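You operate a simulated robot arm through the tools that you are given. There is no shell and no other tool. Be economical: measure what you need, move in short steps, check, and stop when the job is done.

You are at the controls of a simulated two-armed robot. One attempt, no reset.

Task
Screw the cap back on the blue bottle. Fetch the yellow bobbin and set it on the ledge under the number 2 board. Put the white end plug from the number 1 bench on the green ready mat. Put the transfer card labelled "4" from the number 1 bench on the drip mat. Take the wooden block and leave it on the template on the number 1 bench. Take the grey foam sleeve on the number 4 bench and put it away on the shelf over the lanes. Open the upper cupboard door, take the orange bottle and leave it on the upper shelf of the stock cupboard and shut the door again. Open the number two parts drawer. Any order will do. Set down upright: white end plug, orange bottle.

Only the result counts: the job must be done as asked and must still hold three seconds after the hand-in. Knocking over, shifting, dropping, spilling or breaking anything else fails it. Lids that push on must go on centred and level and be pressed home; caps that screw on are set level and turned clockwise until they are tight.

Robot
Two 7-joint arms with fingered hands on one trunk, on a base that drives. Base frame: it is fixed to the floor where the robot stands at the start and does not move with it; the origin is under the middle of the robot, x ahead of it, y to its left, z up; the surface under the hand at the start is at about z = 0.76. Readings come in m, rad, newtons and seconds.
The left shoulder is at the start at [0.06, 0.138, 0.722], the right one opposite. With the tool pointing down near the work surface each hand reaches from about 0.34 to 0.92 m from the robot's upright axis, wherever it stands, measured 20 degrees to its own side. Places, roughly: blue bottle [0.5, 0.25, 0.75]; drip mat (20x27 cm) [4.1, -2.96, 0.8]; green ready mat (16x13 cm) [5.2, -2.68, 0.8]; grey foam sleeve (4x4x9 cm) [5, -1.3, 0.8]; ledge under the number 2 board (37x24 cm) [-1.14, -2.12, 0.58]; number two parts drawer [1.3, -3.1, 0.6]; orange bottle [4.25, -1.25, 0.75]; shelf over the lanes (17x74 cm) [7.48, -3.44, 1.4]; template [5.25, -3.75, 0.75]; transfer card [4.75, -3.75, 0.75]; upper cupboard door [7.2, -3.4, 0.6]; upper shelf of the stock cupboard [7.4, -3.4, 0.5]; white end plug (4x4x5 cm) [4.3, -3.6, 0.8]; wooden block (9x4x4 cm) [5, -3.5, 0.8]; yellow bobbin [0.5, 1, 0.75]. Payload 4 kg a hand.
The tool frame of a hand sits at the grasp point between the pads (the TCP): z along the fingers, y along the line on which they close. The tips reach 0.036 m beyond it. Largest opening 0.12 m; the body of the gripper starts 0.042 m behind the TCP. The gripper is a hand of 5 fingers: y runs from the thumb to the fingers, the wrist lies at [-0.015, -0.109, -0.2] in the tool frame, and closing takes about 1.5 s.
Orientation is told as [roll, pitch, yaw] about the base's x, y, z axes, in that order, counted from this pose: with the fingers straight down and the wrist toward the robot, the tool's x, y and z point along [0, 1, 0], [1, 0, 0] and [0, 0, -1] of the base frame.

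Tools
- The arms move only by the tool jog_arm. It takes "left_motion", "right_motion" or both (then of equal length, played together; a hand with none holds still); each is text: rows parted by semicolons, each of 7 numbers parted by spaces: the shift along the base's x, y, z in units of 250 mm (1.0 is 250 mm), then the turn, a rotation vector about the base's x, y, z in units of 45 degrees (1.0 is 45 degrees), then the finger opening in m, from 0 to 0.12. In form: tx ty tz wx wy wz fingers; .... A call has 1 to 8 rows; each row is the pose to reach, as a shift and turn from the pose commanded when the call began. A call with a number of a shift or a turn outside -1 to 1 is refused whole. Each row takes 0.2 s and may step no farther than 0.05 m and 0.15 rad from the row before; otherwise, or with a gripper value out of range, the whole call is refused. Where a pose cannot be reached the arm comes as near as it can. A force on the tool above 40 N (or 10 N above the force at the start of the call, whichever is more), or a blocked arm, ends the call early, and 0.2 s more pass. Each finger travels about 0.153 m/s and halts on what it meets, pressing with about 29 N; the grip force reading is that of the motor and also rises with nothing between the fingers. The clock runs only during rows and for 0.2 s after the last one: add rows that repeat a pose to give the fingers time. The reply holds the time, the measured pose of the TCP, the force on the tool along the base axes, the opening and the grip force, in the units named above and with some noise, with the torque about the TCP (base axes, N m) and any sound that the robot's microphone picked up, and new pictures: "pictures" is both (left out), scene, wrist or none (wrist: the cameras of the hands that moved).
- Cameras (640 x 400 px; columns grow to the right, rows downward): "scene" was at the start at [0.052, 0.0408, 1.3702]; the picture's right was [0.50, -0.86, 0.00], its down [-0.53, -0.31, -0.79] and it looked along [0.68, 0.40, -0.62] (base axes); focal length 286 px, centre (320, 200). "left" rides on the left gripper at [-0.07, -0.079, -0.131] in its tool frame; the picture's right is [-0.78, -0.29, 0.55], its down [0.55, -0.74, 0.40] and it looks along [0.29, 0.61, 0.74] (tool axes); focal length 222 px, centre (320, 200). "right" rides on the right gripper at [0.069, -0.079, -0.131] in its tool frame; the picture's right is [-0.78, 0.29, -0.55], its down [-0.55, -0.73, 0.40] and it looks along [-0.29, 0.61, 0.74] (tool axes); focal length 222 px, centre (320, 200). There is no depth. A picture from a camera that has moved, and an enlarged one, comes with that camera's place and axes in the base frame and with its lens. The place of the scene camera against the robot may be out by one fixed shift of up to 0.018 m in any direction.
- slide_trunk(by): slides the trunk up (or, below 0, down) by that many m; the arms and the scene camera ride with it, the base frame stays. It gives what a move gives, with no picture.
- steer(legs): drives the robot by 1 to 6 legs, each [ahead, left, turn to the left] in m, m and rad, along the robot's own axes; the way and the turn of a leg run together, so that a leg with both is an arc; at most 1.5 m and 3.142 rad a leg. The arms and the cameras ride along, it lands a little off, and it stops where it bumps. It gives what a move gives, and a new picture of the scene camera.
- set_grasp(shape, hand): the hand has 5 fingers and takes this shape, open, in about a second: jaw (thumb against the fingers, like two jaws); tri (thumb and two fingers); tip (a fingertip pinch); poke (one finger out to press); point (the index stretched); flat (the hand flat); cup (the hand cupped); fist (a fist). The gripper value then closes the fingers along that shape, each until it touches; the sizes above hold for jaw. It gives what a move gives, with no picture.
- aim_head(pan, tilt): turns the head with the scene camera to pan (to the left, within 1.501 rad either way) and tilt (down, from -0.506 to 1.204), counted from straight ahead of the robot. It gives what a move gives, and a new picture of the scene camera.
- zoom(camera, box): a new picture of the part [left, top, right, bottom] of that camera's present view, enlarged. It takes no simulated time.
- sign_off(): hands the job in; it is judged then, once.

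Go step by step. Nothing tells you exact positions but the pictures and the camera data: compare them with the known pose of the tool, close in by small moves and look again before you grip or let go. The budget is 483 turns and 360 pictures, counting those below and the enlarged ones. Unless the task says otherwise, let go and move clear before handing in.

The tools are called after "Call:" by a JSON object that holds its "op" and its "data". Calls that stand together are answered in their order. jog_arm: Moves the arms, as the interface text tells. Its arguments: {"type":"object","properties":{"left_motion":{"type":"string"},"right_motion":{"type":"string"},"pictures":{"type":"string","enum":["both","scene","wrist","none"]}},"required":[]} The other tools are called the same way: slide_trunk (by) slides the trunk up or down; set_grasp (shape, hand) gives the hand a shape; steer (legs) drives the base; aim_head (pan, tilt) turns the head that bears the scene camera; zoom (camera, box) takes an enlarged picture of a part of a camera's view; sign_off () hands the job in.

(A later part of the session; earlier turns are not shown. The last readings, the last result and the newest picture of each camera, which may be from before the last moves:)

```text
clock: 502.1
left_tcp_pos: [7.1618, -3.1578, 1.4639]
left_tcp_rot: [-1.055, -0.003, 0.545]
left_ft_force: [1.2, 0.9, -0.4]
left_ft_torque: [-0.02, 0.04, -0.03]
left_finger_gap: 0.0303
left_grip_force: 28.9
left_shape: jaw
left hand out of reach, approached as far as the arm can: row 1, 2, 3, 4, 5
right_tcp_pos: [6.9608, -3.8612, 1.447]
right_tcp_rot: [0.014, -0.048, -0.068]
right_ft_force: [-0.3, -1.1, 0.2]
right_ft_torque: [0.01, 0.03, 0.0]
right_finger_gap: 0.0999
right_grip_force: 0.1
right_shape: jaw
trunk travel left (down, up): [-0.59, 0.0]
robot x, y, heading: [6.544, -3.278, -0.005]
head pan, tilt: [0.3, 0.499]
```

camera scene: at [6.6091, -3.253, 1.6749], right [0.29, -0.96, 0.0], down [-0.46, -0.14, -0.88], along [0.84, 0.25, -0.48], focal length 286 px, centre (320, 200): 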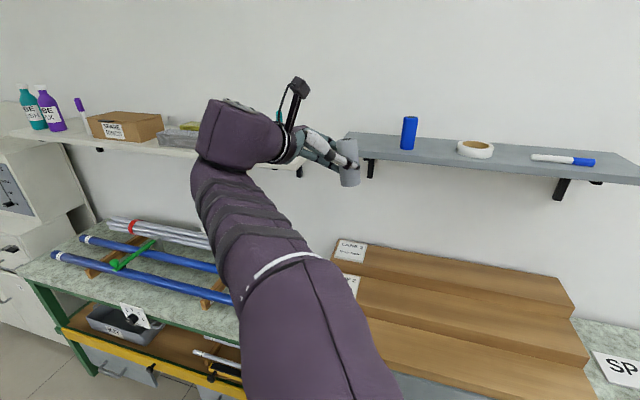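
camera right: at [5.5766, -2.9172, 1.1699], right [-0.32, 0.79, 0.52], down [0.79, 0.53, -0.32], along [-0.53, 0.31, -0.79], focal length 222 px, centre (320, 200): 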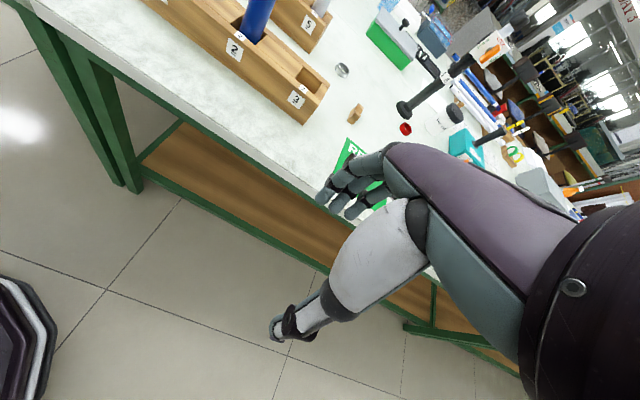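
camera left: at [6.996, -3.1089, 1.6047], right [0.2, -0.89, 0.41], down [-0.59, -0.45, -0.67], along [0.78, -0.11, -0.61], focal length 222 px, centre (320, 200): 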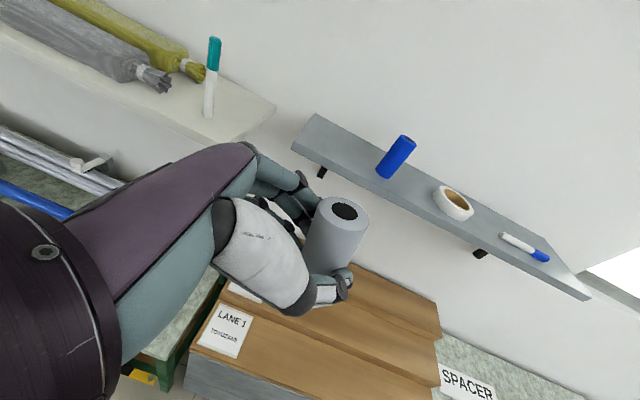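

Call:
{"op": "jog_arm", "data": {"left_motion": "0 0 .02 0 0 .15 .005;0 0 .05 0 0 .3 .005;0 0 .1 0 0 .45 .005;0 0 .15 0 0 .6 .005;0 0 .2 0 0 .75 .005;0 0 .25 0 0 .75 .005", "pictures": "none"}}

```text
clock: 503.5
left_tcp_pos: [7.1626, -3.1572, 1.5262]
left_tcp_rot: [-1.054, 0.004, 1.138]
left_ft_force: [0.0, 0.6, -0.4]
left_ft_torque: [-0.01, 0.01, -0.03]
left_finger_gap: 0.0299
left_grip_force: 29.3
left_shape: jaw
left hand out of reach, approached as far as the arm can: row 1, 2, 3
right_tcp_pos: [6.9618, -3.8595, 1.4472]
right_tcp_rot: [0.014, -0.047, -0.069]
right_ft_force: [0.7, -0.3, 0.0]
right_ft_torque: [-0.03, 0.0, 0.0]
right_finger_gap: 0.0998
right_grip_force: 0.0
right_shape: jaw
trunk travel left (down, up): [-0.59, 0.0]
robot x, y, heading: [6.5377, -3.2784, -0.005]
head pan, tilt: [0.3, 0.499]
```

That yaw frees the arm (z 1.526 reached). I'll extend a little, then drive forward.

Call:
{"op": "jog_arm", "data": {"left_motion": ".1 0 0 0 0 0 .005;.2 0 0 0 0 0 .005;.32 .016 0 0 0 0 .005;.32 .016 0 0 0 0 .005", "pictures": "none"}}

Call:
{"op": "steer", "data": {"legs": [[0.19, 0, 0]]}}

Call:
{"op": "jog_arm", "data": {"left_motion": "0 0 0 0 0 0 .005", "pictures": "wrist"}}

```text
clock: 504.5
left_tcp_pos: [7.2411, -3.1558, 1.5277]
left_tcp_rot: [-1.056, 0.002, 1.136]
left_ft_force: [-0.5, -0.4, 0.3]
left_ft_torque: [0.01, 0.01, 0.01]
left_finger_gap: 0.03
left_grip_force: 29.4
left_shape: jaw
right_tcp_pos: [6.96, -3.8611, 1.4472]
right_tcp_rot: [0.015, -0.047, -0.07]
right_ft_force: [0.0, -0.2, 0.4]
right_ft_torque: [0.02, -0.04, 0.01]
right_finger_gap: 0.0999
right_grip_force: 0.1
right_shape: jaw
trunk travel left (down, up): [-0.59, 0.0]
robot x, y, heading: [6.5412, -3.2797, -0.01]
head pan, tilt: [0.3, 0.499]
```

```text
clock: 506.0
left_tcp_pos: [7.4327, -3.1564, 1.526]
left_tcp_rot: [-1.055, 0.005, 1.136]
left_ft_force: [0.2, 0.3, 0.2]
left_ft_torque: [-0.01, -0.01, -0.01]
left_finger_gap: 0.0303
left_grip_force: 28.4
left_shape: jaw
right_tcp_pos: [7.1514, -3.8631, 1.4466]
right_tcp_rot: [0.017, -0.046, -0.071]
right_ft_force: [1.1, -0.6, -0.3]
right_ft_torque: [-0.01, 0.01, -0.01]
right_finger_gap: 0.0996
right_grip_force: 0.0
right_shape: jaw
trunk travel left (down, up): [-0.59, 0.0]
robot x, y, heading: [6.7307, -3.2791, -0.005]
head pan, tilt: [0.3, 0.499]
camera scene: at [6.799, -3.2557, 1.6749], right [0.29, -0.96, 0.0], down [-0.46, -0.14, -0.88], along [0.84, 0.25, -0.48], focal length 286 px, centre (320, 200)
```

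scene: 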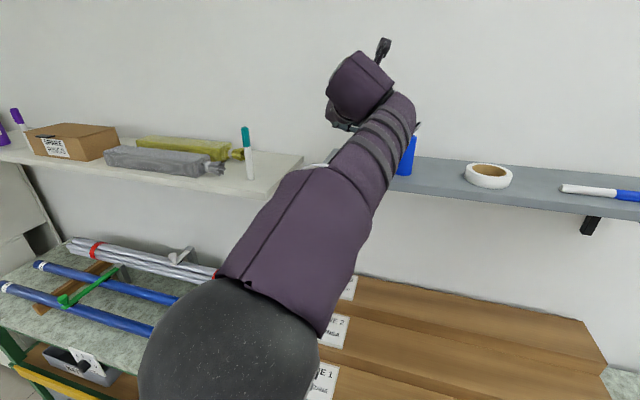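

```text
clock: 506.4
left_tcp_pos: [7.4331, -3.1573, 1.5261]
left_tcp_rot: [-1.054, 0.004, 1.137]
left_ft_force: [-0.2, -0.4, 0.3]
left_ft_torque: [0.0, -0.01, -0.01]
left_finger_gap: 0.0304
left_grip_force: 28.9
left_shape: jaw
right_tcp_pos: [7.1508, -3.8631, 1.4472]
right_tcp_rot: [0.016, -0.046, -0.07]
right_ft_force: [0.1, 0.5, 0.4]
right_ft_torque: [-0.01, 0.0, 0.03]
right_finger_gap: 0.0999
right_grip_force: 0.0
right_shape: jaw
trunk travel left (down, up): [-0.59, 0.0]
robot x, y, heading: [6.7298, -3.2822, -0.008]
head pan, tilt: [0.3, 0.499]
camera left: at [7.3265, -3.1951, 1.6514], right [0.66, -0.63, 0.41], down [-0.24, -0.7, -0.67], along [0.71, 0.34, -0.61], focal length 222 px, centre (320, 200)
```

left: 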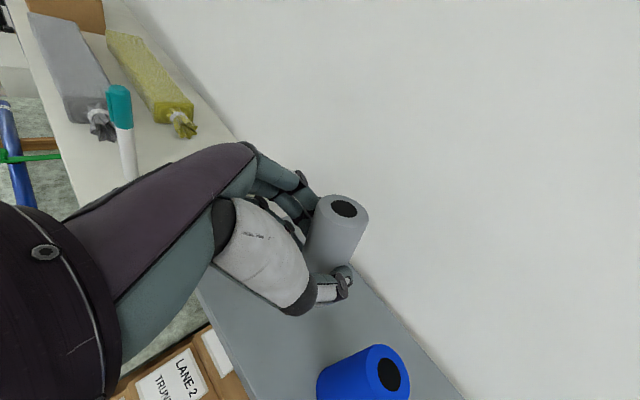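

The sleeve is above the free end of the shelf. Lowering to contact.

Call:
{"op": "jog_arm", "data": {"left_motion": "0 0 -.1 0 0 0 .005;0 0 -.18 0 0 0 .005;0 0 -.22 0 0 0 .005;0 0 -.24 0 0 0 .005;0 0 -.26 0 0 0 .005;0 0 -.28 0 0 0 .005;0 0 -.28 0 0 0 .005", "pictures": "none"}}

```text
clock: 508.0
left_tcp_pos: [7.4308, -3.1564, 1.459]
left_tcp_rot: [-1.06, 0.0, 1.135]
left_ft_force: [1.4, 1.2, 11.7]
left_ft_torque: [0.14, -0.32, 0.03]
left_finger_gap: 0.0306
left_grip_force: 29.1
left_shape: jaw
right_tcp_pos: [7.1496, -3.8624, 1.4479]
right_tcp_rot: [0.018, -0.048, -0.07]
right_ft_force: [0.9, 0.1, 0.3]
right_ft_torque: [0.0, 0.02, 0.02]
right_finger_gap: 0.0998
right_grip_force: 0.1
right_shape: jaw
trunk travel left (down, up): [-0.59, 0.0]
robot x, y, heading: [6.7297, -3.2834, -0.007]
head pan, tilt: [0.3, 0.499]
```

Contact. I'll open and withdraw backwards along the finger line.

Call:
{"op": "jog_arm", "data": {"left_motion": "0 0 .01 0 0 0 .02;0 0 .01 0 0 0 .035;0 0 .01 0 0 0 .05;0 0 .01 0 0 0 .065;-.06 .028 .04 0 0 0 .065;-.18 .084 .12 0 0 0 .065;-.32 .14 .22 0 0 0 .07;-.46 .16 .32 0 0 0 .07"}}

```text
clock: 509.8
left_tcp_pos: [7.3141, -3.1188, 1.5375]
left_tcp_rot: [-1.056, 0.002, 1.135]
left_ft_force: [0.4, -0.4, -0.4]
left_ft_torque: [0.01, 0.01, 0.02]
left_finger_gap: 0.0699
left_grip_force: 0.0
left_shape: jaw
right_tcp_pos: [7.149, -3.8634, 1.4471]
right_tcp_rot: [0.016, -0.047, -0.069]
right_ft_force: [-0.6, -0.1, -0.6]
right_ft_torque: [0.0, -0.02, 0.01]
right_finger_gap: 0.0999
right_grip_force: 0.1
right_shape: jaw
trunk travel left (down, up): [-0.59, 0.0]
robot x, y, heading: [6.7325, -3.2736, -0.009]
head pan, tilt: [0.3, 0.499]
camera scene: at [6.7959, -3.256, 1.6751], right [0.29, -0.96, 0.0], down [-0.46, -0.14, -0.88], along [0.84, 0.25, -0.48], focal length 286 px, centre (320, 200)
camera left: at [7.2088, -3.1559, 1.6622], right [0.66, -0.63, 0.41], down [-0.24, -0.7, -0.67], along [0.71, 0.34, -0.61], focal length 222 px, centre (320, 200)
```

scene: 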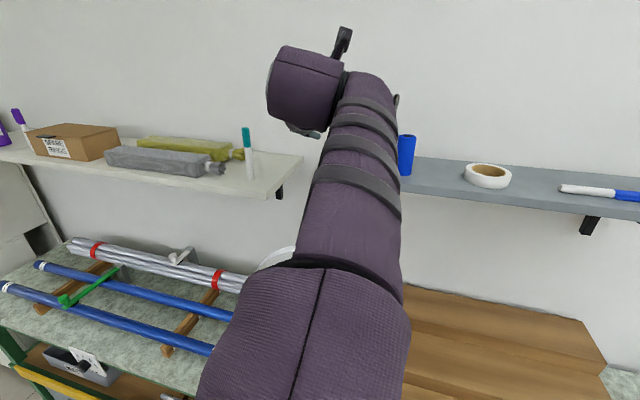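
left: 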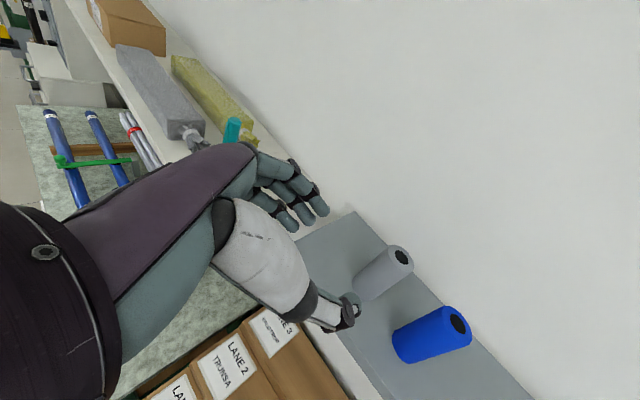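

The sleeve stands on the shelf. Now the upper cupboard door: its handle is a vertical bar near (7.16, -3.81, 0.62) with the hinge at the +y side. I'll back off, move right, lower the trunk and look.

Call:
{"op": "steer", "data": {"legs": [[-0.35, 0, 0], [0, -0.68, 0]]}}

Call:
{"op": "slide_trunk", "data": {"by": -0.29}}

Call:
{"op": "aim_head", "data": {"pan": 0.1, "tilt": 0.7}}

```text
clock: 515.5
left_tcp_pos: [6.9584, -3.797, 1.5381]
left_tcp_rot: [-1.055, 0.002, 1.131]
left_ft_force: [0.8, 0.8, -0.3]
left_ft_torque: [-0.04, -0.03, 0.02]
left_finger_gap: 0.0697
left_grip_force: 0.1
left_shape: jaw
right_tcp_pos: [6.7889, -4.542, 1.4461]
right_tcp_rot: [0.016, -0.048, -0.075]
right_ft_force: [0.1, 0.1, 0.1]
right_ft_torque: [0.0, -0.01, -0.02]
right_finger_gap: 0.0997
right_grip_force: 0.1
right_shape: jaw
trunk travel left (down, up): [-0.59, 0.0]
robot x, y, heading: [6.3709, -3.956, -0.018]
head pan, tilt: [0.3, 0.499]
camera scene: at [6.4391, -3.9317, 1.675], right [0.28, -0.96, 0.0], down [-0.46, -0.14, -0.88], along [0.84, 0.25, -0.48], focal length 286 px, centre (320, 200)
```

scene: 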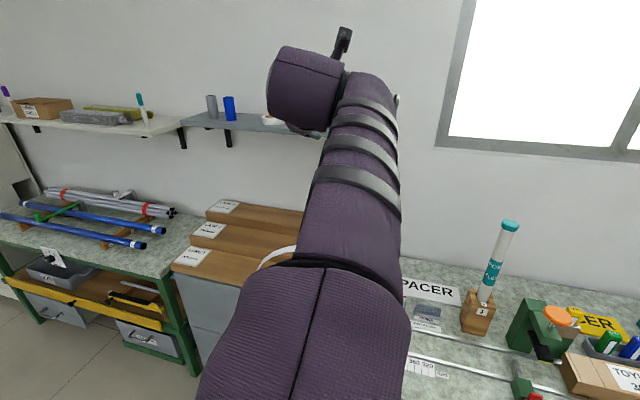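

```text
clock: 518.4
left_tcp_pos: [6.9595, -3.7955, 1.2467]
left_tcp_rot: [-1.054, 0.002, 1.132]
left_ft_force: [0.2, 0.3, -0.7]
left_ft_torque: [-0.02, 0.01, -0.01]
left_finger_gap: 0.0696
left_grip_force: 0.0
left_shape: jaw
right_tcp_pos: [6.7886, -4.5398, 1.1572]
right_tcp_rot: [0.016, -0.048, -0.074]
right_ft_force: [-0.2, 0.0, 0.4]
right_ft_torque: [-0.01, 0.02, -0.01]
right_finger_gap: 0.0999
right_grip_force: 0.0
right_shape: jaw
trunk travel left (down, up): [-0.3, 0.29]
robot x, y, heading: [6.3741, -3.9554, -0.009]
head pan, tilt: [0.3, 0.499]
```

```text
clock: 519.1
left_tcp_pos: [6.9601, -3.7949, 1.2468]
left_tcp_rot: [-1.055, 0.001, 1.131]
left_ft_force: [0.3, -0.4, 0.1]
left_ft_torque: [-0.01, 0.0, 0.04]
left_finger_gap: 0.0698
left_grip_force: 0.1
left_shape: jaw
right_tcp_pos: [6.7895, -4.5398, 1.1563]
right_tcp_rot: [0.016, -0.048, -0.076]
right_ft_force: [0.3, 0.7, 0.4]
right_ft_torque: [0.0, 0.0, 0.0]
right_finger_gap: 0.1002
right_grip_force: 0.0
right_shape: jaw
trunk travel left (down, up): [-0.3, 0.29]
robot x, y, heading: [6.3762, -3.9551, -0.008]
head pan, tilt: [0.099, 0.7]
camera scene: at [6.4365, -3.9494, 1.3674], right [0.09, -1.0, 0.0], down [-0.64, -0.06, -0.77], along [0.76, 0.07, -0.64], focal length 286 px, centre (320, 200)
```

scene: 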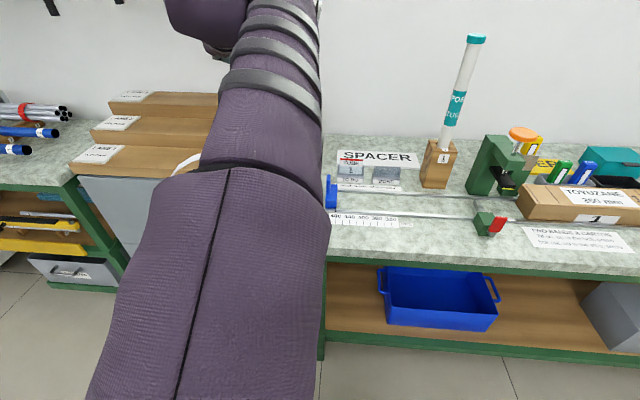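

Call:
{"op": "slide_trunk", "data": {"by": -0.2}}

Call:
{"op": "jog_arm", "data": {"left_motion": "0 0 -.15 0 0 .06 .08;0 0 -.3 0 0 .12 .08;0 0 -.45 0 0 .2 .08;0 0 -.6 0 0 .28 .08;0 0 -.75 0 0 .36 .08;0 0 -.9 0 0 .44 .08;0 0 -1 0 0 .5 .08"}}

```text
clock: 521.3
left_tcp_pos: [6.9602, -3.7946, 1.046]
left_tcp_rot: [-1.054, 0.002, 1.133]
left_ft_force: [1.1, -0.3, 0.2]
left_ft_torque: [0.03, -0.01, -0.02]
left_finger_gap: 0.0695
left_grip_force: 0.0
left_shape: jaw
right_tcp_pos: [6.7894, -4.539, 0.9566]
right_tcp_rot: [0.013, -0.048, -0.075]
right_ft_force: [-0.2, 0.2, -0.7]
right_ft_torque: [-0.01, 0.06, -0.04]
right_finger_gap: 0.0997
right_grip_force: 0.0
right_shape: jaw
trunk travel left (down, up): [-0.1, 0.49]
robot x, y, heading: [6.3762, -3.9568, -0.013]
head pan, tilt: [0.099, 0.7]
```

```text
clock: 522.9
left_tcp_pos: [6.9604, -3.7968, 0.7974]
left_tcp_rot: [-1.056, 0.002, 1.524]
left_ft_force: [0.5, 0.3, -0.7]
left_ft_torque: [0.0, -0.01, -0.02]
left_finger_gap: 0.0799
left_grip_force: 0.0
left_shape: jaw
right_tcp_pos: [6.7893, -4.5406, 0.9563]
right_tcp_rot: [0.016, -0.047, -0.076]
right_ft_force: [-0.2, 0.1, 0.4]
right_ft_torque: [-0.01, -0.01, -0.01]
right_finger_gap: 0.1
right_grip_force: 0.1
right_shape: jaw
trunk travel left (down, up): [-0.1, 0.49]
robot x, y, heading: [6.376, -3.9534, -0.014]
head pan, tilt: [0.099, 0.7]
camera scene: at [6.4365, -3.9495, 1.1673], right [0.09, -1.0, 0.0], down [-0.64, -0.06, -0.76], along [0.76, 0.07, -0.64], focal length 286 px, centre (320, 200)
camera left: at [6.8758, -3.8711, 0.9218], right [0.85, -0.33, 0.41], down [0.04, -0.74, -0.67], along [0.53, 0.59, -0.61], focal length 222 px, centre (320, 200)
```

scene: 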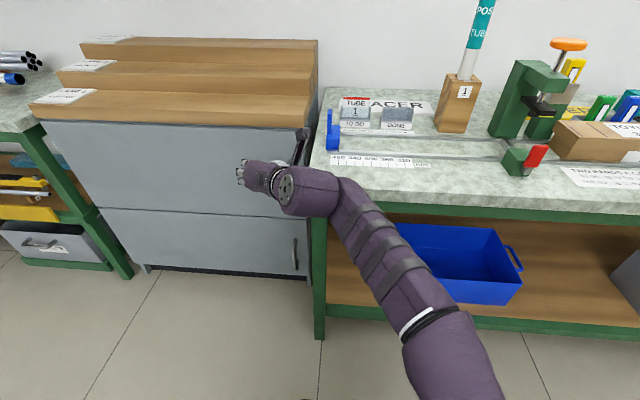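
left: 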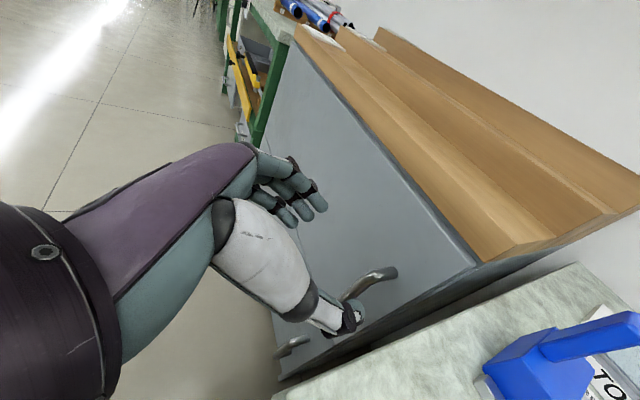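

The handle top triangulates to about (7.14, -3.79, 0.70), so the bar centre is near (7.10, -3.79, 0.645). I'll move to a pre-grasp pose and look again.

Call:
{"op": "jog_arm", "data": {"left_motion": ".02 .01 -.12 0 0 .02 .08;.06 .02 -.24 0 0 .04 .08;.1 .03 -.36 0 0 .06 .08;.1 .03 -.4 0 0 .06 .08", "pictures": "wrist"}}

```text
clock: 523.9
left_tcp_pos: [6.9843, -3.7843, 0.6966]
left_tcp_rot: [-1.052, 0.01, 1.576]
left_ft_force: [0.3, 0.2, 1.3]
left_ft_torque: [0.02, 0.01, -0.01]
left_finger_gap: 0.0797
left_grip_force: 0.1
left_shape: jaw
right_tcp_pos: [6.7879, -4.5395, 0.956]
right_tcp_rot: [0.016, -0.047, -0.075]
right_ft_force: [-0.8, -0.2, 0.4]
right_ft_torque: [0.04, -0.01, 0.01]
right_finger_gap: 0.0998
right_grip_force: 0.1
right_shape: jaw
trunk travel left (down, up): [-0.1, 0.49]
robot x, y, heading: [6.3712, -3.9534, -0.011]
head pan, tilt: [0.099, 0.7]
camera left: at [6.9048, -3.8638, 0.8217], right [0.86, -0.28, 0.42], down [0.08, -0.74, -0.67], along [0.5, 0.61, -0.62], focal length 222 px, centre (320, 200)
```

left: 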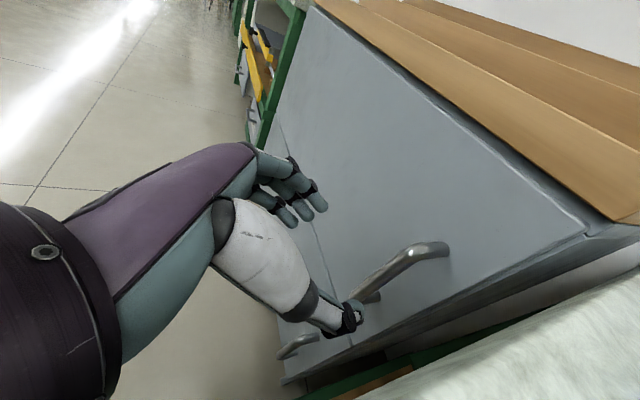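

Call:
{"op": "jog_arm", "data": {"left_motion": ".12 -.006 -.05 0 0 0 .07;.24 -.01 -.1 0 0 0 .06;.34 -.016 -.15 0 0 0 .06;.38 -.016 -.17 0 0 0 .06;.38 -.016 -.17 0 0 0 .06", "pictures": "none"}}

Call:
{"op": "zoom", "data": {"camera": "left", "box": [230, 160, 422, 320]}}

```text
clock: 524.4
left_tcp_pos: [7.0208, -3.7975, 0.6891]
left_tcp_rot: [-1.078, 0.001, 1.563]
left_ft_force: [-44.5, -14.8, 1.0]
left_ft_torque: [1.14, -3.9, -1.92]
left_finger_gap: 0.0599
left_grip_force: 0.1
left_shape: jaw
right_tcp_pos: [6.7847, -4.5394, 0.958]
right_tcp_rot: [0.018, -0.053, -0.069]
right_ft_force: [-0.7, -0.3, 0.2]
right_ft_torque: [0.0, -0.03, -0.02]
right_finger_gap: 0.1
right_grip_force: 0.1
right_shape: jaw
trunk travel left (down, up): [-0.1, 0.49]
robot x, y, heading: [6.3698, -3.9533, -0.013]
head pan, tilt: [0.099, 0.7]
stopped in row 2 (left hand): the force on the tool passed its limit at 133 N (the readings are from after the stop); the commanded pose is now the measured one
```

```text
2.50 times, centred on (326, 240) of left
camera zoom: at [6.9374, -3.8753, 0.8122], right [0.85, -0.3, 0.43], down [0.08, -0.74, -0.67], along [0.52, 0.61, -0.6], focal length 555 px, centre (305, 100)
```

zoom: 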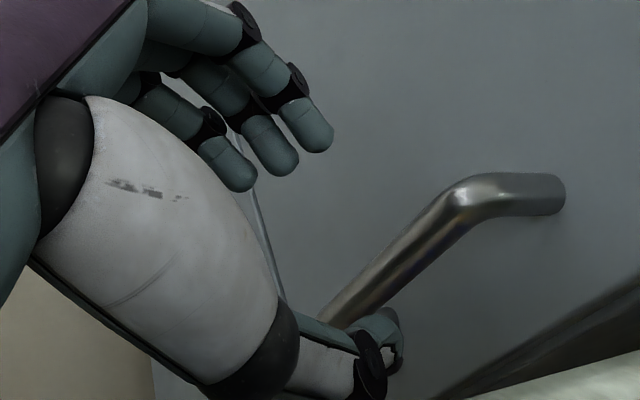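

The wrist hit the neighbouring bench's corner. I'll retreat and come at the bar from the left instead, with the fingers hooking behind it.

Call:
{"op": "jog_arm", "data": {"left_motion": "-.12 .02 0 0 0 0 .06;-.26 .06 0 0 0 0 .06;-.4 .14 0 0 0 -.16 .06;-.4 .28 .02 0 0 -.32 .06;-.4 .44 .04 0 0 -.48 .06;-.4 .6 .06 0 0 -.64 .06;-.4 .74 .06 0 0 -.8 .06;-.4 .8 .06 0 0 -.96 .06", "pictures": "none"}}

Call:
{"op": "jog_arm", "data": {"left_motion": "0 0 0 0 0 -.17 .06;0 0 0 0 0 -.34 .06;0 0 0 0 0 -.5 .06;0 0 0 0 0 -.67 .06;.05 0 0 0 0 -.84 .06;.1 0 0 0 0 -1 .06"}}

```text
clock: 526.2
left_tcp_pos: [6.9233, -3.594, 0.7003]
left_tcp_rot: [-1.073, 0.005, 0.808]
left_ft_force: [-0.2, -0.2, -0.6]
left_ft_torque: [0.03, -0.01, 0.01]
left_finger_gap: 0.0599
left_grip_force: 0.0
left_shape: jaw
right_tcp_pos: [6.7902, -4.5382, 0.9579]
right_tcp_rot: [0.017, -0.049, -0.072]
right_ft_force: [-0.2, -0.5, -0.6]
right_ft_torque: [-0.01, -0.01, 0.01]
right_finger_gap: 0.1
right_grip_force: 0.0
right_shape: jaw
trunk travel left (down, up): [-0.1, 0.49]
robot x, y, heading: [6.3727, -3.9532, -0.016]
head pan, tilt: [0.099, 0.7]
```

```text
clock: 527.6
left_tcp_pos: [6.949, -3.5944, 0.7004]
left_tcp_rot: [-1.072, 0.003, 0.025]
left_ft_force: [-0.6, 0.0, -0.1]
left_ft_torque: [0.02, -0.04, 0.02]
left_finger_gap: 0.0599
left_grip_force: 0.0
left_shape: jaw
right_tcp_pos: [6.7895, -4.5385, 0.9575]
right_tcp_rot: [0.015, -0.048, -0.07]
right_ft_force: [-0.1, 0.0, -0.5]
right_ft_torque: [-0.03, 0.0, 0.0]
right_finger_gap: 0.0995
right_grip_force: 0.1
right_shape: jaw
trunk travel left (down, up): [-0.1, 0.49]
robot x, y, heading: [6.3758, -3.9546, -0.014]
head pan, tilt: [0.099, 0.7]
camera scene: at [6.4361, -3.9496, 1.1673], right [0.09, -1.0, 0.0], down [-0.64, -0.06, -0.77], along [0.76, 0.07, -0.64], focal length 286 px, centre (320, 200)
camera left: at [6.8685, -3.5147, 0.8243], right [-0.27, -0.86, 0.43], down [-0.74, -0.1, -0.67], along [0.62, -0.49, -0.61], focal length 222 px, centre (320, 200)
```

scene: 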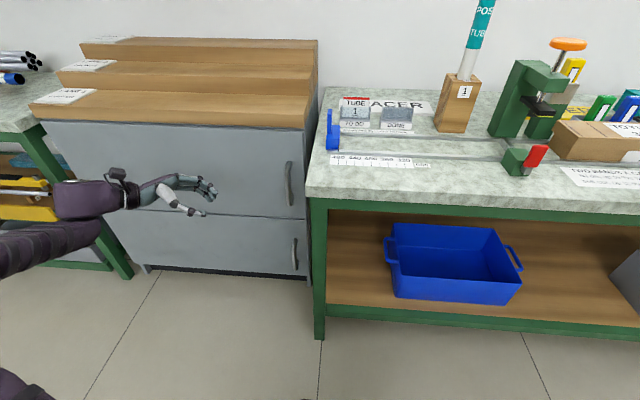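
left: 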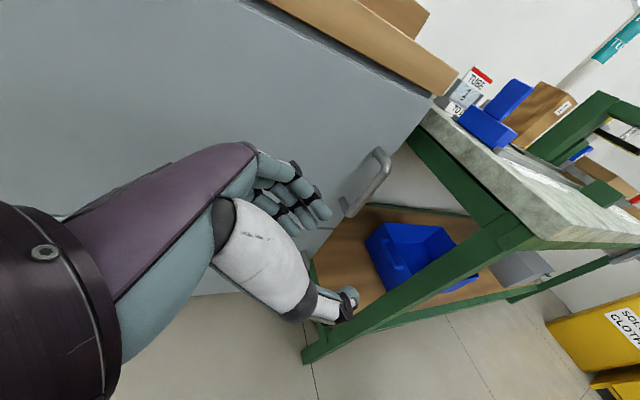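

The bar centre triangulates to (7.11, -3.79, 0.637). I'll yaw to about 40° so the palm clears the door, and move to a pre-grasp.

Call:
{"op": "jog_arm", "data": {"left_motion": ".05 -.06 0 0 0 .15 .06;.1 -.12 0 0 0 .3 .06;.15 -.18 0 0 0 .45 .05;.2 -.26 0 .01 0 .6 .05;.26 -.34 0 .02 0 .75 .045;.32 -.42 0 .025 0 .86 .045;.36 -.47 -.01 .025 0 .86 .045;.36 -.47 -.01 .025 0 .86 .045", "pictures": "wrist"}}

Call:
{"op": "zoom", "data": {"camera": "left", "box": [230, 160, 422, 320]}}

```text
clock: 529.4
left_tcp_pos: [7.0401, -3.713, 0.6977]
left_tcp_rot: [-1.053, -0.007, 0.698]
left_ft_force: [0.1, -0.9, -0.4]
left_ft_torque: [0.03, 0.0, 0.01]
left_finger_gap: 0.0453
left_grip_force: 0.0
left_shape: jaw
left hand out of reach, approached as far as the arm can: row 4
right_tcp_pos: [6.7894, -4.5377, 0.9574]
right_tcp_rot: [0.014, -0.048, -0.071]
right_ft_force: [0.5, -0.1, 0.3]
right_ft_torque: [-0.01, 0.02, -0.02]
right_finger_gap: 0.0998
right_grip_force: 0.0
right_shape: jaw
trunk travel left (down, up): [-0.1, 0.49]
robot x, y, heading: [6.3719, -3.9539, -0.011]
head pan, tilt: [0.099, 0.7]
camera left: at [6.9271, -3.7033, 0.8232], right [0.33, -0.85, 0.41], down [-0.51, -0.53, -0.68], along [0.79, 0.02, -0.61], focal length 222 px, centre (320, 200)
```

left: 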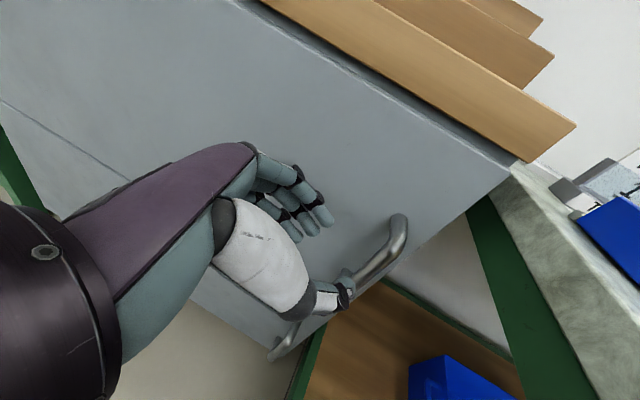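

```text
2.50 times, centred on (326, 240) of left
camera zoom: at [6.9271, -3.7033, 0.8232], right [0.33, -0.85, 0.41], down [-0.51, -0.53, -0.68], along [0.79, 0.02, -0.61], focal length 555 px, centre (305, 100)
```

zoom: 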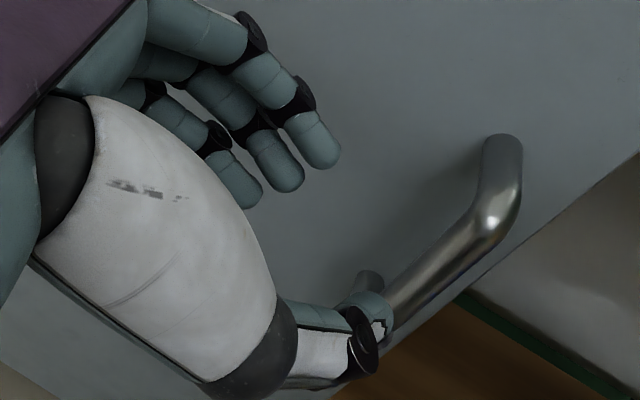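

Call:
{"op": "jog_arm", "data": {"left_motion": ".06 -.066 -.045 0 0 0 .055;.12 -.13 -.09 0 0 0 .055;.17 -.185 -.13 0 0 0 .055;.215 -.234 -.165 0 0 0 .055;.215 -.234 -.165 0 0 0 .055", "pictures": "none"}}

Call:
{"op": "zoom", "data": {"camera": "left", "box": [230, 160, 422, 320]}}

```text
clock: 530.6
left_tcp_pos: [7.0933, -3.7702, 0.6568]
left_tcp_rot: [-1.052, -0.004, 0.7]
left_ft_force: [-0.4, -0.2, 0.0]
left_ft_torque: [-0.02, 0.0, -0.01]
left_finger_gap: 0.055
left_grip_force: 0.0
left_shape: jaw
right_tcp_pos: [6.7896, -4.5388, 0.9575]
right_tcp_rot: [0.016, -0.048, -0.071]
right_ft_force: [0.4, 0.3, 0.9]
right_ft_torque: [-0.02, 0.0, -0.02]
right_finger_gap: 0.0997
right_grip_force: 0.1
right_shape: jaw
trunk travel left (down, up): [-0.1, 0.49]
robot x, y, heading: [6.3756, -3.9563, -0.015]
head pan, tilt: [0.099, 0.7]
```

```text
2.50 times, centred on (326, 240) of left
camera zoom: at [6.9809, -3.761, 0.7813], right [0.33, -0.85, 0.41], down [-0.51, -0.53, -0.68], along [0.79, 0.02, -0.61], focal length 555 px, centre (305, 100)
```

zoom: 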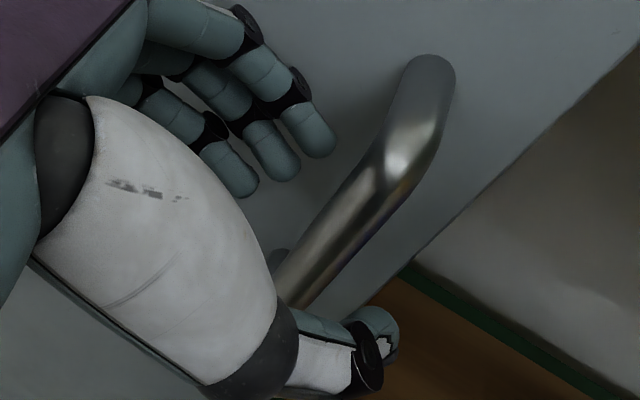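

The bar is between the fingers and thumb. Closing.

Call:
{"op": "jog_arm", "data": {"left_motion": "0 0 0 0 0 0 .04;0 0 0 0 0 0 .025;0 0 0 0 0 0 .01;0 0 0 0 0 0 0;0 0 0 0 0 0 0;0 0 0 0 0 0 0", "pictures": "none"}}

Call:
{"op": "zoom", "data": {"camera": "left", "box": [230, 160, 422, 320]}}

```text
clock: 532.0
left_tcp_pos: [7.092, -3.7709, 0.6559]
left_tcp_rot: [-1.054, -0.004, 0.697]
left_ft_force: [-5.8, -4.1, -2.5]
left_ft_torque: [-0.01, 0.11, -0.14]
left_finger_gap: 0.0115
left_grip_force: 28.8
left_shape: jaw
right_tcp_pos: [6.79, -4.5387, 0.9576]
right_tcp_rot: [0.013, -0.05, -0.073]
right_ft_force: [0.1, -0.1, 1.0]
right_ft_torque: [0.01, 0.04, 0.01]
right_finger_gap: 0.0999
right_grip_force: 0.1
right_shape: jaw
trunk travel left (down, up): [-0.1, 0.49]
robot x, y, heading: [6.3753, -3.9567, -0.012]
head pan, tilt: [0.099, 0.7]
```

```text
2.50 times, centred on (326, 240) of left
camera zoom: at [6.9804, -3.7615, 0.7815], right [0.33, -0.85, 0.41], down [-0.51, -0.53, -0.68], along [0.79, 0.01, -0.61], focal length 555 px, centre (305, 100)
```

zoom: 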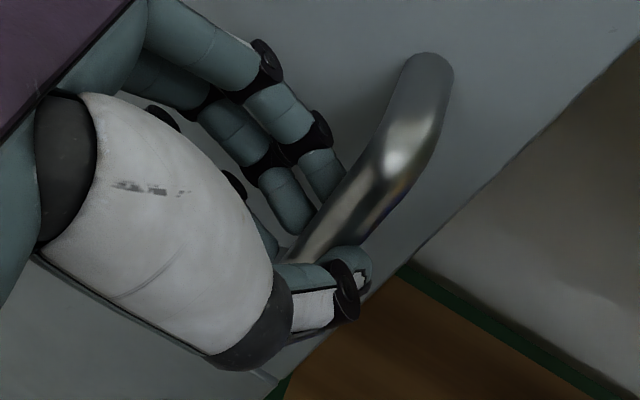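

Gripped. I'll swing the door by driving the base on an arc about the hinge (about (7.15, -3.03)), starting with 0.2 rad.

Call:
{"op": "steer", "data": {"legs": [[-0.185, 0.155, -0.2]]}}

```text
clock: 533.8
left_tcp_pos: [6.9465, -3.7427, 0.6574]
left_tcp_rot: [-1.053, -0.005, 0.5]
left_ft_force: [-3.8, -10.2, -1.8]
left_ft_torque: [-0.1, 0.07, -0.21]
left_finger_gap: 0.011
left_grip_force: 28.1
left_shape: jaw
right_tcp_pos: [6.4977, -4.4357, 0.957]
right_tcp_rot: [0.015, -0.047, -0.272]
right_ft_force: [-0.1, 0.5, -0.1]
right_ft_torque: [0.04, 0.02, -0.01]
right_finger_gap: 0.0997
right_grip_force: 0.0
right_shape: jaw
trunk travel left (down, up): [-0.1, 0.49]
robot x, y, heading: [6.2071, -3.7801, -0.209]
head pan, tilt: [0.099, 0.7]
camera scene: at [6.2684, -3.787, 1.1673], right [-0.11, -0.99, 0.0], down [-0.64, 0.07, -0.76], along [0.76, -0.09, -0.64], focal length 286 px, centre (320, 200)
```

scene: 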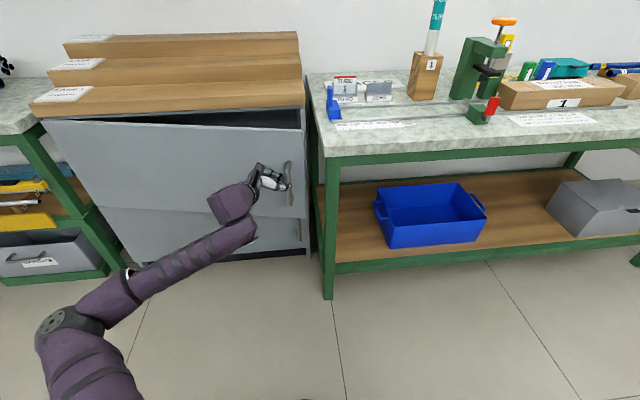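

The door is opening smoothly. Continuing along the same arc.

Call:
{"op": "steer", "data": {"legs": [[-0.41, 0.345, -0.45]]}}

```text
clock: 536.9
left_tcp_pos: [6.6626, -3.5872, 0.6578]
left_tcp_rot: [-1.053, -0.003, 0.047]
left_ft_force: [7.0, 8.3, 0.3]
left_ft_torque: [0.21, -0.18, 0.28]
left_finger_gap: 0.0118
left_grip_force: 29.2
left_shape: jaw
right_tcp_pos: [5.9563, -4.0139, 0.9573]
right_tcp_rot: [0.018, -0.049, -0.723]
right_ft_force: [-0.5, -0.2, -0.5]
right_ft_torque: [0.04, -0.02, 0.0]
right_finger_gap: 0.0999
right_grip_force: 0.1
right_shape: jaw
trunk travel left (down, up): [-0.1, 0.49]
robot x, y, heading: [5.9818, -3.2979, -0.664]
head pan, tilt: [0.099, 0.7]
camera scene: at [6.0353, -3.3276, 1.1673], right [-0.54, -0.84, 0.0], down [-0.54, 0.34, -0.76], along [0.65, -0.41, -0.64], focal length 286 px, centre (320, 200)
```

scene: 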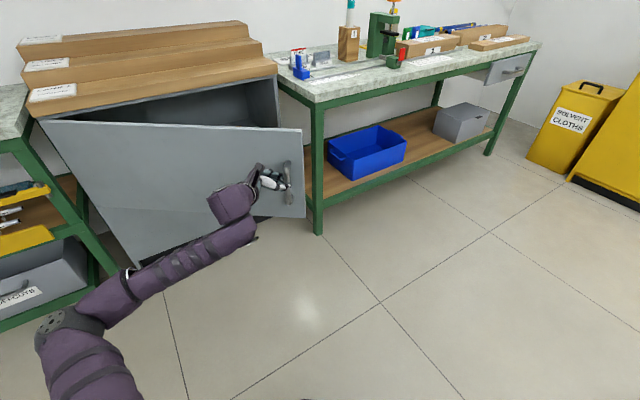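

Call:
{"op": "steer", "data": {"legs": [[-0.46, 0.385, -0.5]]}}

```text
clock: 540.3
left_tcp_pos: [6.4632, -3.2916, 0.6576]
left_tcp_rot: [-1.053, -0.003, -0.456]
left_ft_force: [21.4, 8.6, 1.3]
left_ft_torque: [0.13, -0.44, 0.68]
left_finger_gap: 0.0124
left_grip_force: 28.8
left_shape: jaw
right_tcp_pos: [5.6353, -3.3218, 0.9573]
right_tcp_rot: [0.014, -0.049, -1.229]
right_ft_force: [-0.3, -1.2, 0.5]
right_ft_torque: [-0.01, -0.01, 0.0]
right_finger_gap: 0.1
right_grip_force: 0.0
right_shape: jaw
trunk travel left (down, up): [-0.1, 0.49]
robot x, y, heading: [6.0029, -2.7067, -1.169]
head pan, tilt: [0.099, 0.7]
camera scene: at [6.0406, -2.7567, 1.1673], right [-0.88, -0.48, 0.0], down [-0.31, 0.56, -0.76], along [0.37, -0.67, -0.64], focal length 286 px, centre (320, 200)
```

scene: 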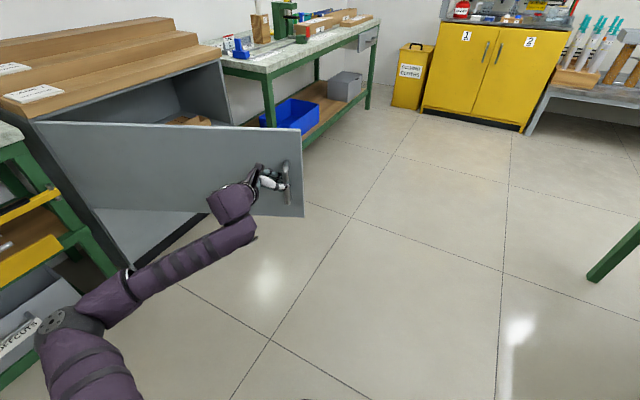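

Call:
{"op": "steer", "data": {"legs": [[-0.325, 0.265, -0.35]]}}

```text
clock: 542.9
left_tcp_pos: [6.4192, -3.0357, 0.657]
left_tcp_rot: [-1.054, -0.005, -0.799]
left_ft_force: [15.0, 0.9, -0.2]
left_ft_torque: [0.03, -0.37, 0.42]
left_finger_gap: 0.0122
left_grip_force: 29.6
left_shape: jaw
right_tcp_pos: [5.6313, -2.7843, 0.9579]
right_tcp_rot: [0.017, -0.048, -1.574]
right_ft_force: [-0.7, 1.0, -0.3]
right_ft_torque: [0.0, -0.01, -0.01]
right_finger_gap: 0.0997
right_grip_force: 0.0
right_shape: jaw
trunk travel left (down, up): [-0.1, 0.49]
robot x, y, heading: [6.1845, -2.3333, -1.514]
head pan, tilt: [0.099, 0.7]
camera scene: at [6.2047, -2.3874, 1.1673], right [-0.99, -0.15, 0.0], down [-0.1, 0.64, -0.76], along [0.12, -0.76, -0.64], focal length 286 px, centre (320, 200)
```

scene: 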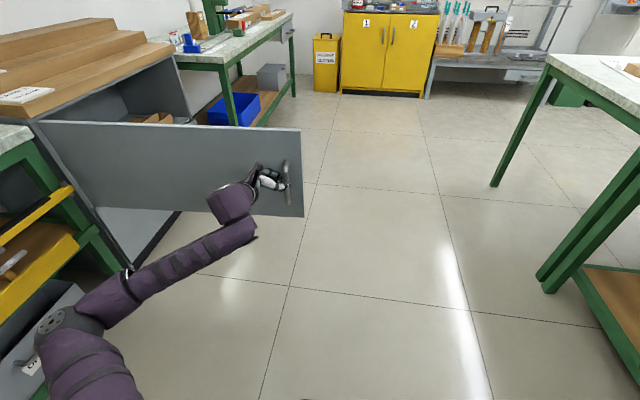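

The door is open about 88°. I'll release the handle and back the hand out.

Call:
{"op": "jog_arm", "data": {"left_motion": ".01 0 0 0 0 0 .02;.01 0 0 0 0 0 .04;.01 0 0 0 0 0 .055;.01 0 0 0 0 0 .055;.06 .05 .04 0 0 0 .055;.14 .13 .11 0 0 0 .055;.22 .22 .18 0 0 0 .06;.24 .32 .26 0 0 0 .06"}}

```text
clock: 544.7
left_tcp_pos: [6.4788, -2.9556, 0.7218]
left_tcp_rot: [-1.052, -0.005, -0.798]
left_ft_force: [0.7, -0.1, -0.6]
left_ft_torque: [-0.01, 0.0, -0.04]
left_finger_gap: 0.0598
left_grip_force: 0.0
left_shape: jaw
right_tcp_pos: [5.631, -2.7843, 0.9581]
right_tcp_rot: [0.016, -0.047, -1.575]
right_ft_force: [0.0, 0.0, 0.2]
right_ft_torque: [0.02, 0.05, 0.02]
right_finger_gap: 0.0994
right_grip_force: 0.1
right_shape: jaw
trunk travel left (down, up): [-0.1, 0.49]
robot x, y, heading: [6.1879, -2.3326, -1.516]
head pan, tilt: [0.099, 0.7]
camera scene: at [6.204, -2.3876, 1.1672], right [-0.99, -0.15, 0.0], down [-0.1, 0.64, -0.76], along [0.12, -0.76, -0.64], focal length 286 px, centre (320, 200)
camera left: at [6.481, -2.844, 0.8461], right [-0.82, -0.39, 0.41], down [-0.56, 0.47, -0.68], along [0.07, -0.79, -0.61], focal length 222 px, centre (320, 200)
```

scene: 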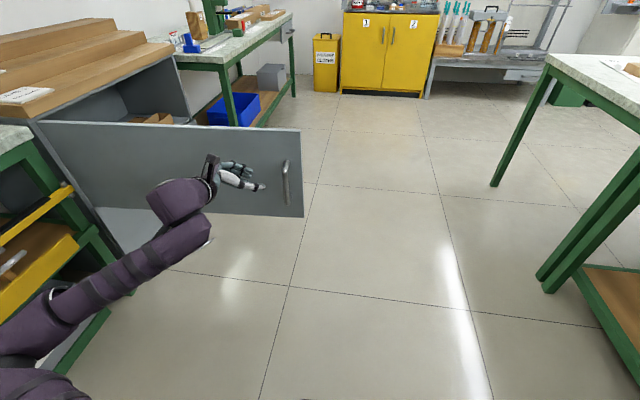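
left: 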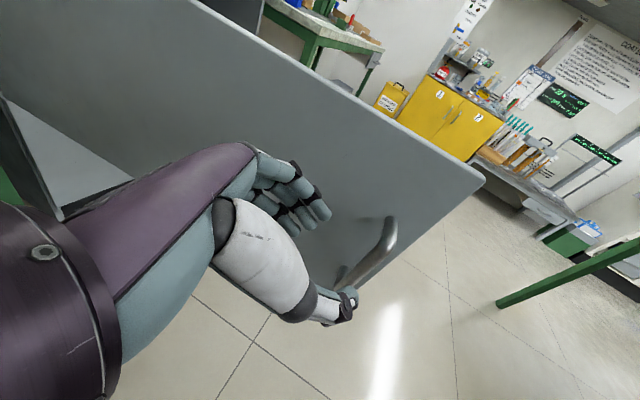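

The door stays open. Now for the orange bottle: I'll raise the trunk and hands to clear everything, then drive round to the west side.

Call:
{"op": "slide_trunk", "data": {"by": 0.2}}

Call:
{"op": "jog_arm", "data": {"left_motion": "-.06 .05 .12 0 0 0 .08;-.12 .1 .24 0 0 0 .08;-.18 .1 .36 0 0 0 .08;-.24 .1 .48 0 0 0 .08;-.3 .1 .6 0 0 0 .08;-.36 .1 .7 0 0 0 .08", "pictures": "none"}}

Call:
{"op": "steer", "data": {"legs": [[0, -0.36, -0.05], [1.3, 0, 0], [1.22, 0, 0], [0, -1.45, 0], [0, -1.45, 0]]}}

```text
clock: 546.8
left_tcp_pos: [6.4795, -2.9559, 0.9214]
left_tcp_rot: [-1.054, -0.004, -0.798]
left_ft_force: [0.2, 0.1, 0.0]
left_ft_torque: [-0.01, 0.04, -0.02]
left_finger_gap: 0.0595
left_grip_force: 0.0
left_shape: jaw
right_tcp_pos: [5.6302, -2.7847, 1.1571]
right_tcp_rot: [0.014, -0.05, -1.574]
right_ft_force: [0.0, 0.4, -0.9]
right_ft_torque: [0.02, -0.01, 0.0]
right_finger_gap: 0.0998
right_grip_force: 0.1
right_shape: jaw
trunk travel left (down, up): [-0.3, 0.29]
robot x, y, heading: [6.1868, -2.3305, -1.515]
head pan, tilt: [0.099, 0.7]
```

```text
clock: 548.2
left_tcp_pos: [6.3881, -2.9305, 1.0964]
left_tcp_rot: [-1.054, -0.007, -0.799]
left_ft_force: [0.1, -0.6, 0.1]
left_ft_torque: [-0.02, -0.02, 0.03]
left_finger_gap: 0.0799
left_grip_force: 0.1
left_shape: jaw
right_tcp_pos: [5.6302, -2.7847, 1.1562]
right_tcp_rot: [0.016, -0.05, -1.575]
right_ft_force: [0.5, 0.6, -0.5]
right_ft_torque: [0.0, 0.0, 0.01]
right_finger_gap: 0.0998
right_grip_force: 0.1
right_shape: jaw
trunk travel left (down, up): [-0.3, 0.29]
robot x, y, heading: [6.1844, -2.3294, -1.516]
head pan, tilt: [0.099, 0.7]
```

```text
clock: 572.1
left_tcp_pos: [4.146, -5.5068, 1.0926]
left_tcp_rot: [-1.046, 0.004, -0.782]
left_ft_force: [14.9, 4.3, 0.8]
left_ft_torque: [0.04, -0.19, 1.05]
left_finger_gap: 0.0849
left_grip_force: 0.0
left_shape: jaw
right_tcp_pos: [3.374, -5.3378, 1.1593]
right_tcp_rot: [0.014, -0.049, -1.597]
right_ft_force: [0.5, 0.3, 0.0]
right_ft_torque: [0.02, 0.04, 0.06]
right_finger_gap: 0.1
right_grip_force: 0.1
right_shape: jaw
trunk travel left (down, up): [-0.3, 0.29]
robot x, y, heading: [3.9302, -4.9, -1.542]
head pan, tilt: [0.099, 0.7]
stopped in leg 5: the force on the tool passed its limit at 48 N (the readings are from after the stop); the commanded pose is now the measured one
camera scene: at [3.9561, -4.954, 1.3672], right [-0.99, -0.13, 0.0], down [-0.08, 0.64, -0.76], along [0.1, -0.76, -0.64], focal length 286 px, centre (320, 200)
```

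scene: 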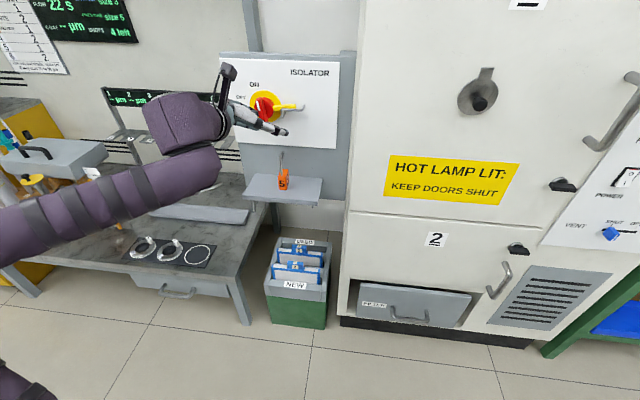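

The left hand touched the isolator switch while moving sideways. I'll check the switch before backing away.

Call:
{"op": "zoom", "data": {"camera": "scene", "box": [200, 40, 360, 160]}}

Call:
{"op": "jog_arm", "data": {"left_motion": "0 0 0 0 0 0 .085", "pictures": "wrist"}}

```text
3.33 times, centred on (280, 100) of scene
camera zoom: at [3.9561, -4.954, 1.3672], right [-0.99, -0.13, 0.0], down [-0.08, 0.64, -0.76], along [0.1, -0.76, -0.64], focal length 954 px, centre (453, 533)
```

zoom: 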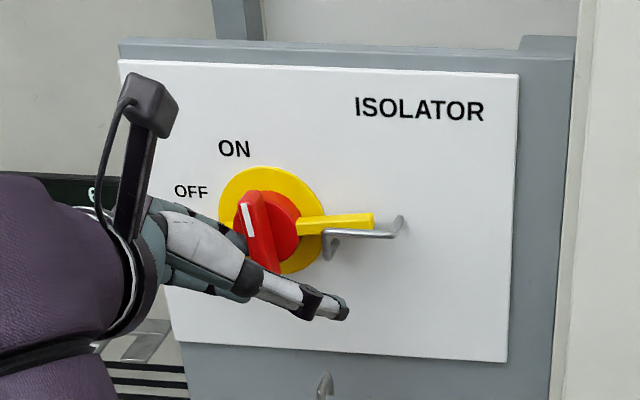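

```text
clock: 572.5
left_tcp_pos: [4.145, -5.507, 1.0929]
left_tcp_rot: [-1.047, 0.002, -0.785]
left_ft_force: [19.4, 7.5, -1.1]
left_ft_torque: [0.19, -0.23, 1.43]
left_finger_gap: 0.0885
left_grip_force: 0.2
left_shape: jaw
right_tcp_pos: [3.3719, -5.3362, 1.1594]
right_tcp_rot: [0.013, -0.048, -1.6]
right_ft_force: [0.1, -1.0, 0.2]
right_ft_torque: [0.01, 0.02, 0.0]
right_finger_gap: 0.0997
right_grip_force: 0.1
right_shape: jaw
trunk travel left (down, up): [-0.3, 0.29]
robot x, y, heading: [3.9383, -4.8974, -1.54]
head pan, tilt: [0.099, 0.7]
camera left: at [4.1438, -5.3953, 1.2192], right [-0.82, -0.41, 0.41], down [-0.57, 0.47, -0.67], along [0.08, -0.78, -0.62], focal length 222 px, centre (320, 200)
```

left: 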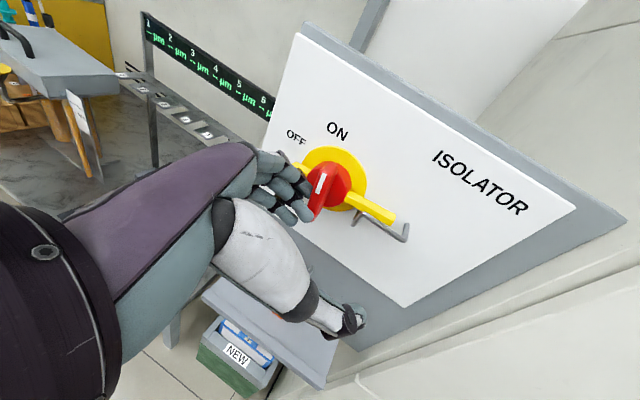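

Call:
{"op": "steer", "data": {"legs": [[0, 0.06, 0], [-0.3, 0, 0]]}}

Call:
{"op": "zoom", "data": {"camera": "scene", "box": [220, 40, 420, 190]}}

```text
clock: 575.1
left_tcp_pos: [4.1916, -5.2014, 1.0941]
left_tcp_rot: [-1.048, 0.001, -0.786]
left_ft_force: [0.0, 0.6, -0.6]
left_ft_torque: [0.03, 0.01, 0.01]
left_finger_gap: 0.0849
left_grip_force: 0.0
left_shape: jaw
right_tcp_pos: [3.4218, -5.0358, 1.1578]
right_tcp_rot: [0.016, -0.048, -1.595]
right_ft_force: [-0.7, 0.3, 0.0]
right_ft_torque: [-0.01, 0.01, -0.02]
right_finger_gap: 0.1
right_grip_force: 0.1
right_shape: jaw
trunk travel left (down, up): [-0.3, 0.29]
robot x, y, heading: [3.9871, -4.5955, -1.536]
head pan, tilt: [0.099, 0.7]
camera scene: at [4.0042, -4.6509, 1.3673], right [-0.99, -0.13, 0.0], down [-0.08, 0.64, -0.77], along [0.1, -0.76, -0.64], focal length 286 px, centre (320, 200)
```

scene: 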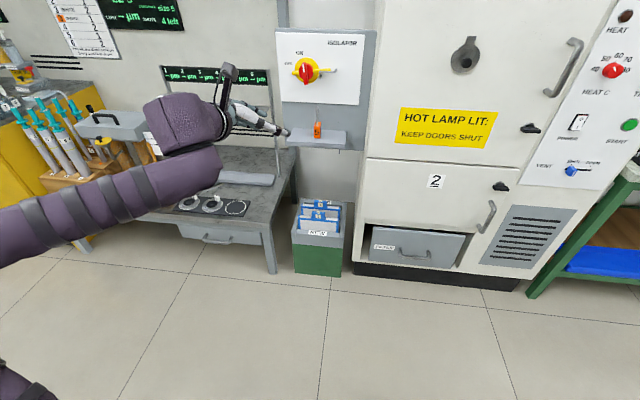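

```text
2.67 times, centred on (320, 115) of scene
camera zoom: at [4.0042, -4.6509, 1.3673], right [-0.99, -0.13, 0.0], down [-0.08, 0.64, -0.77], along [0.1, -0.76, -0.64], focal length 763 px, centre (320, 427)
```

zoom: 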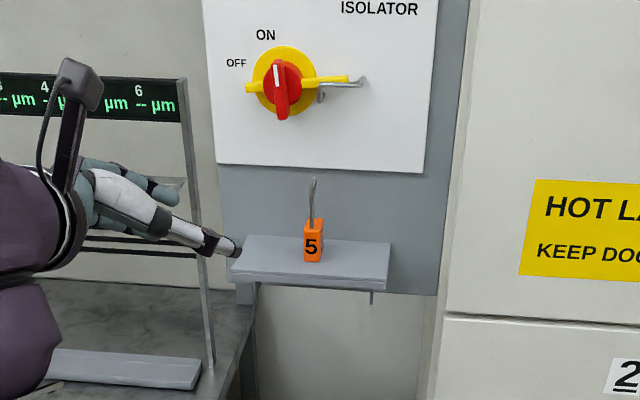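

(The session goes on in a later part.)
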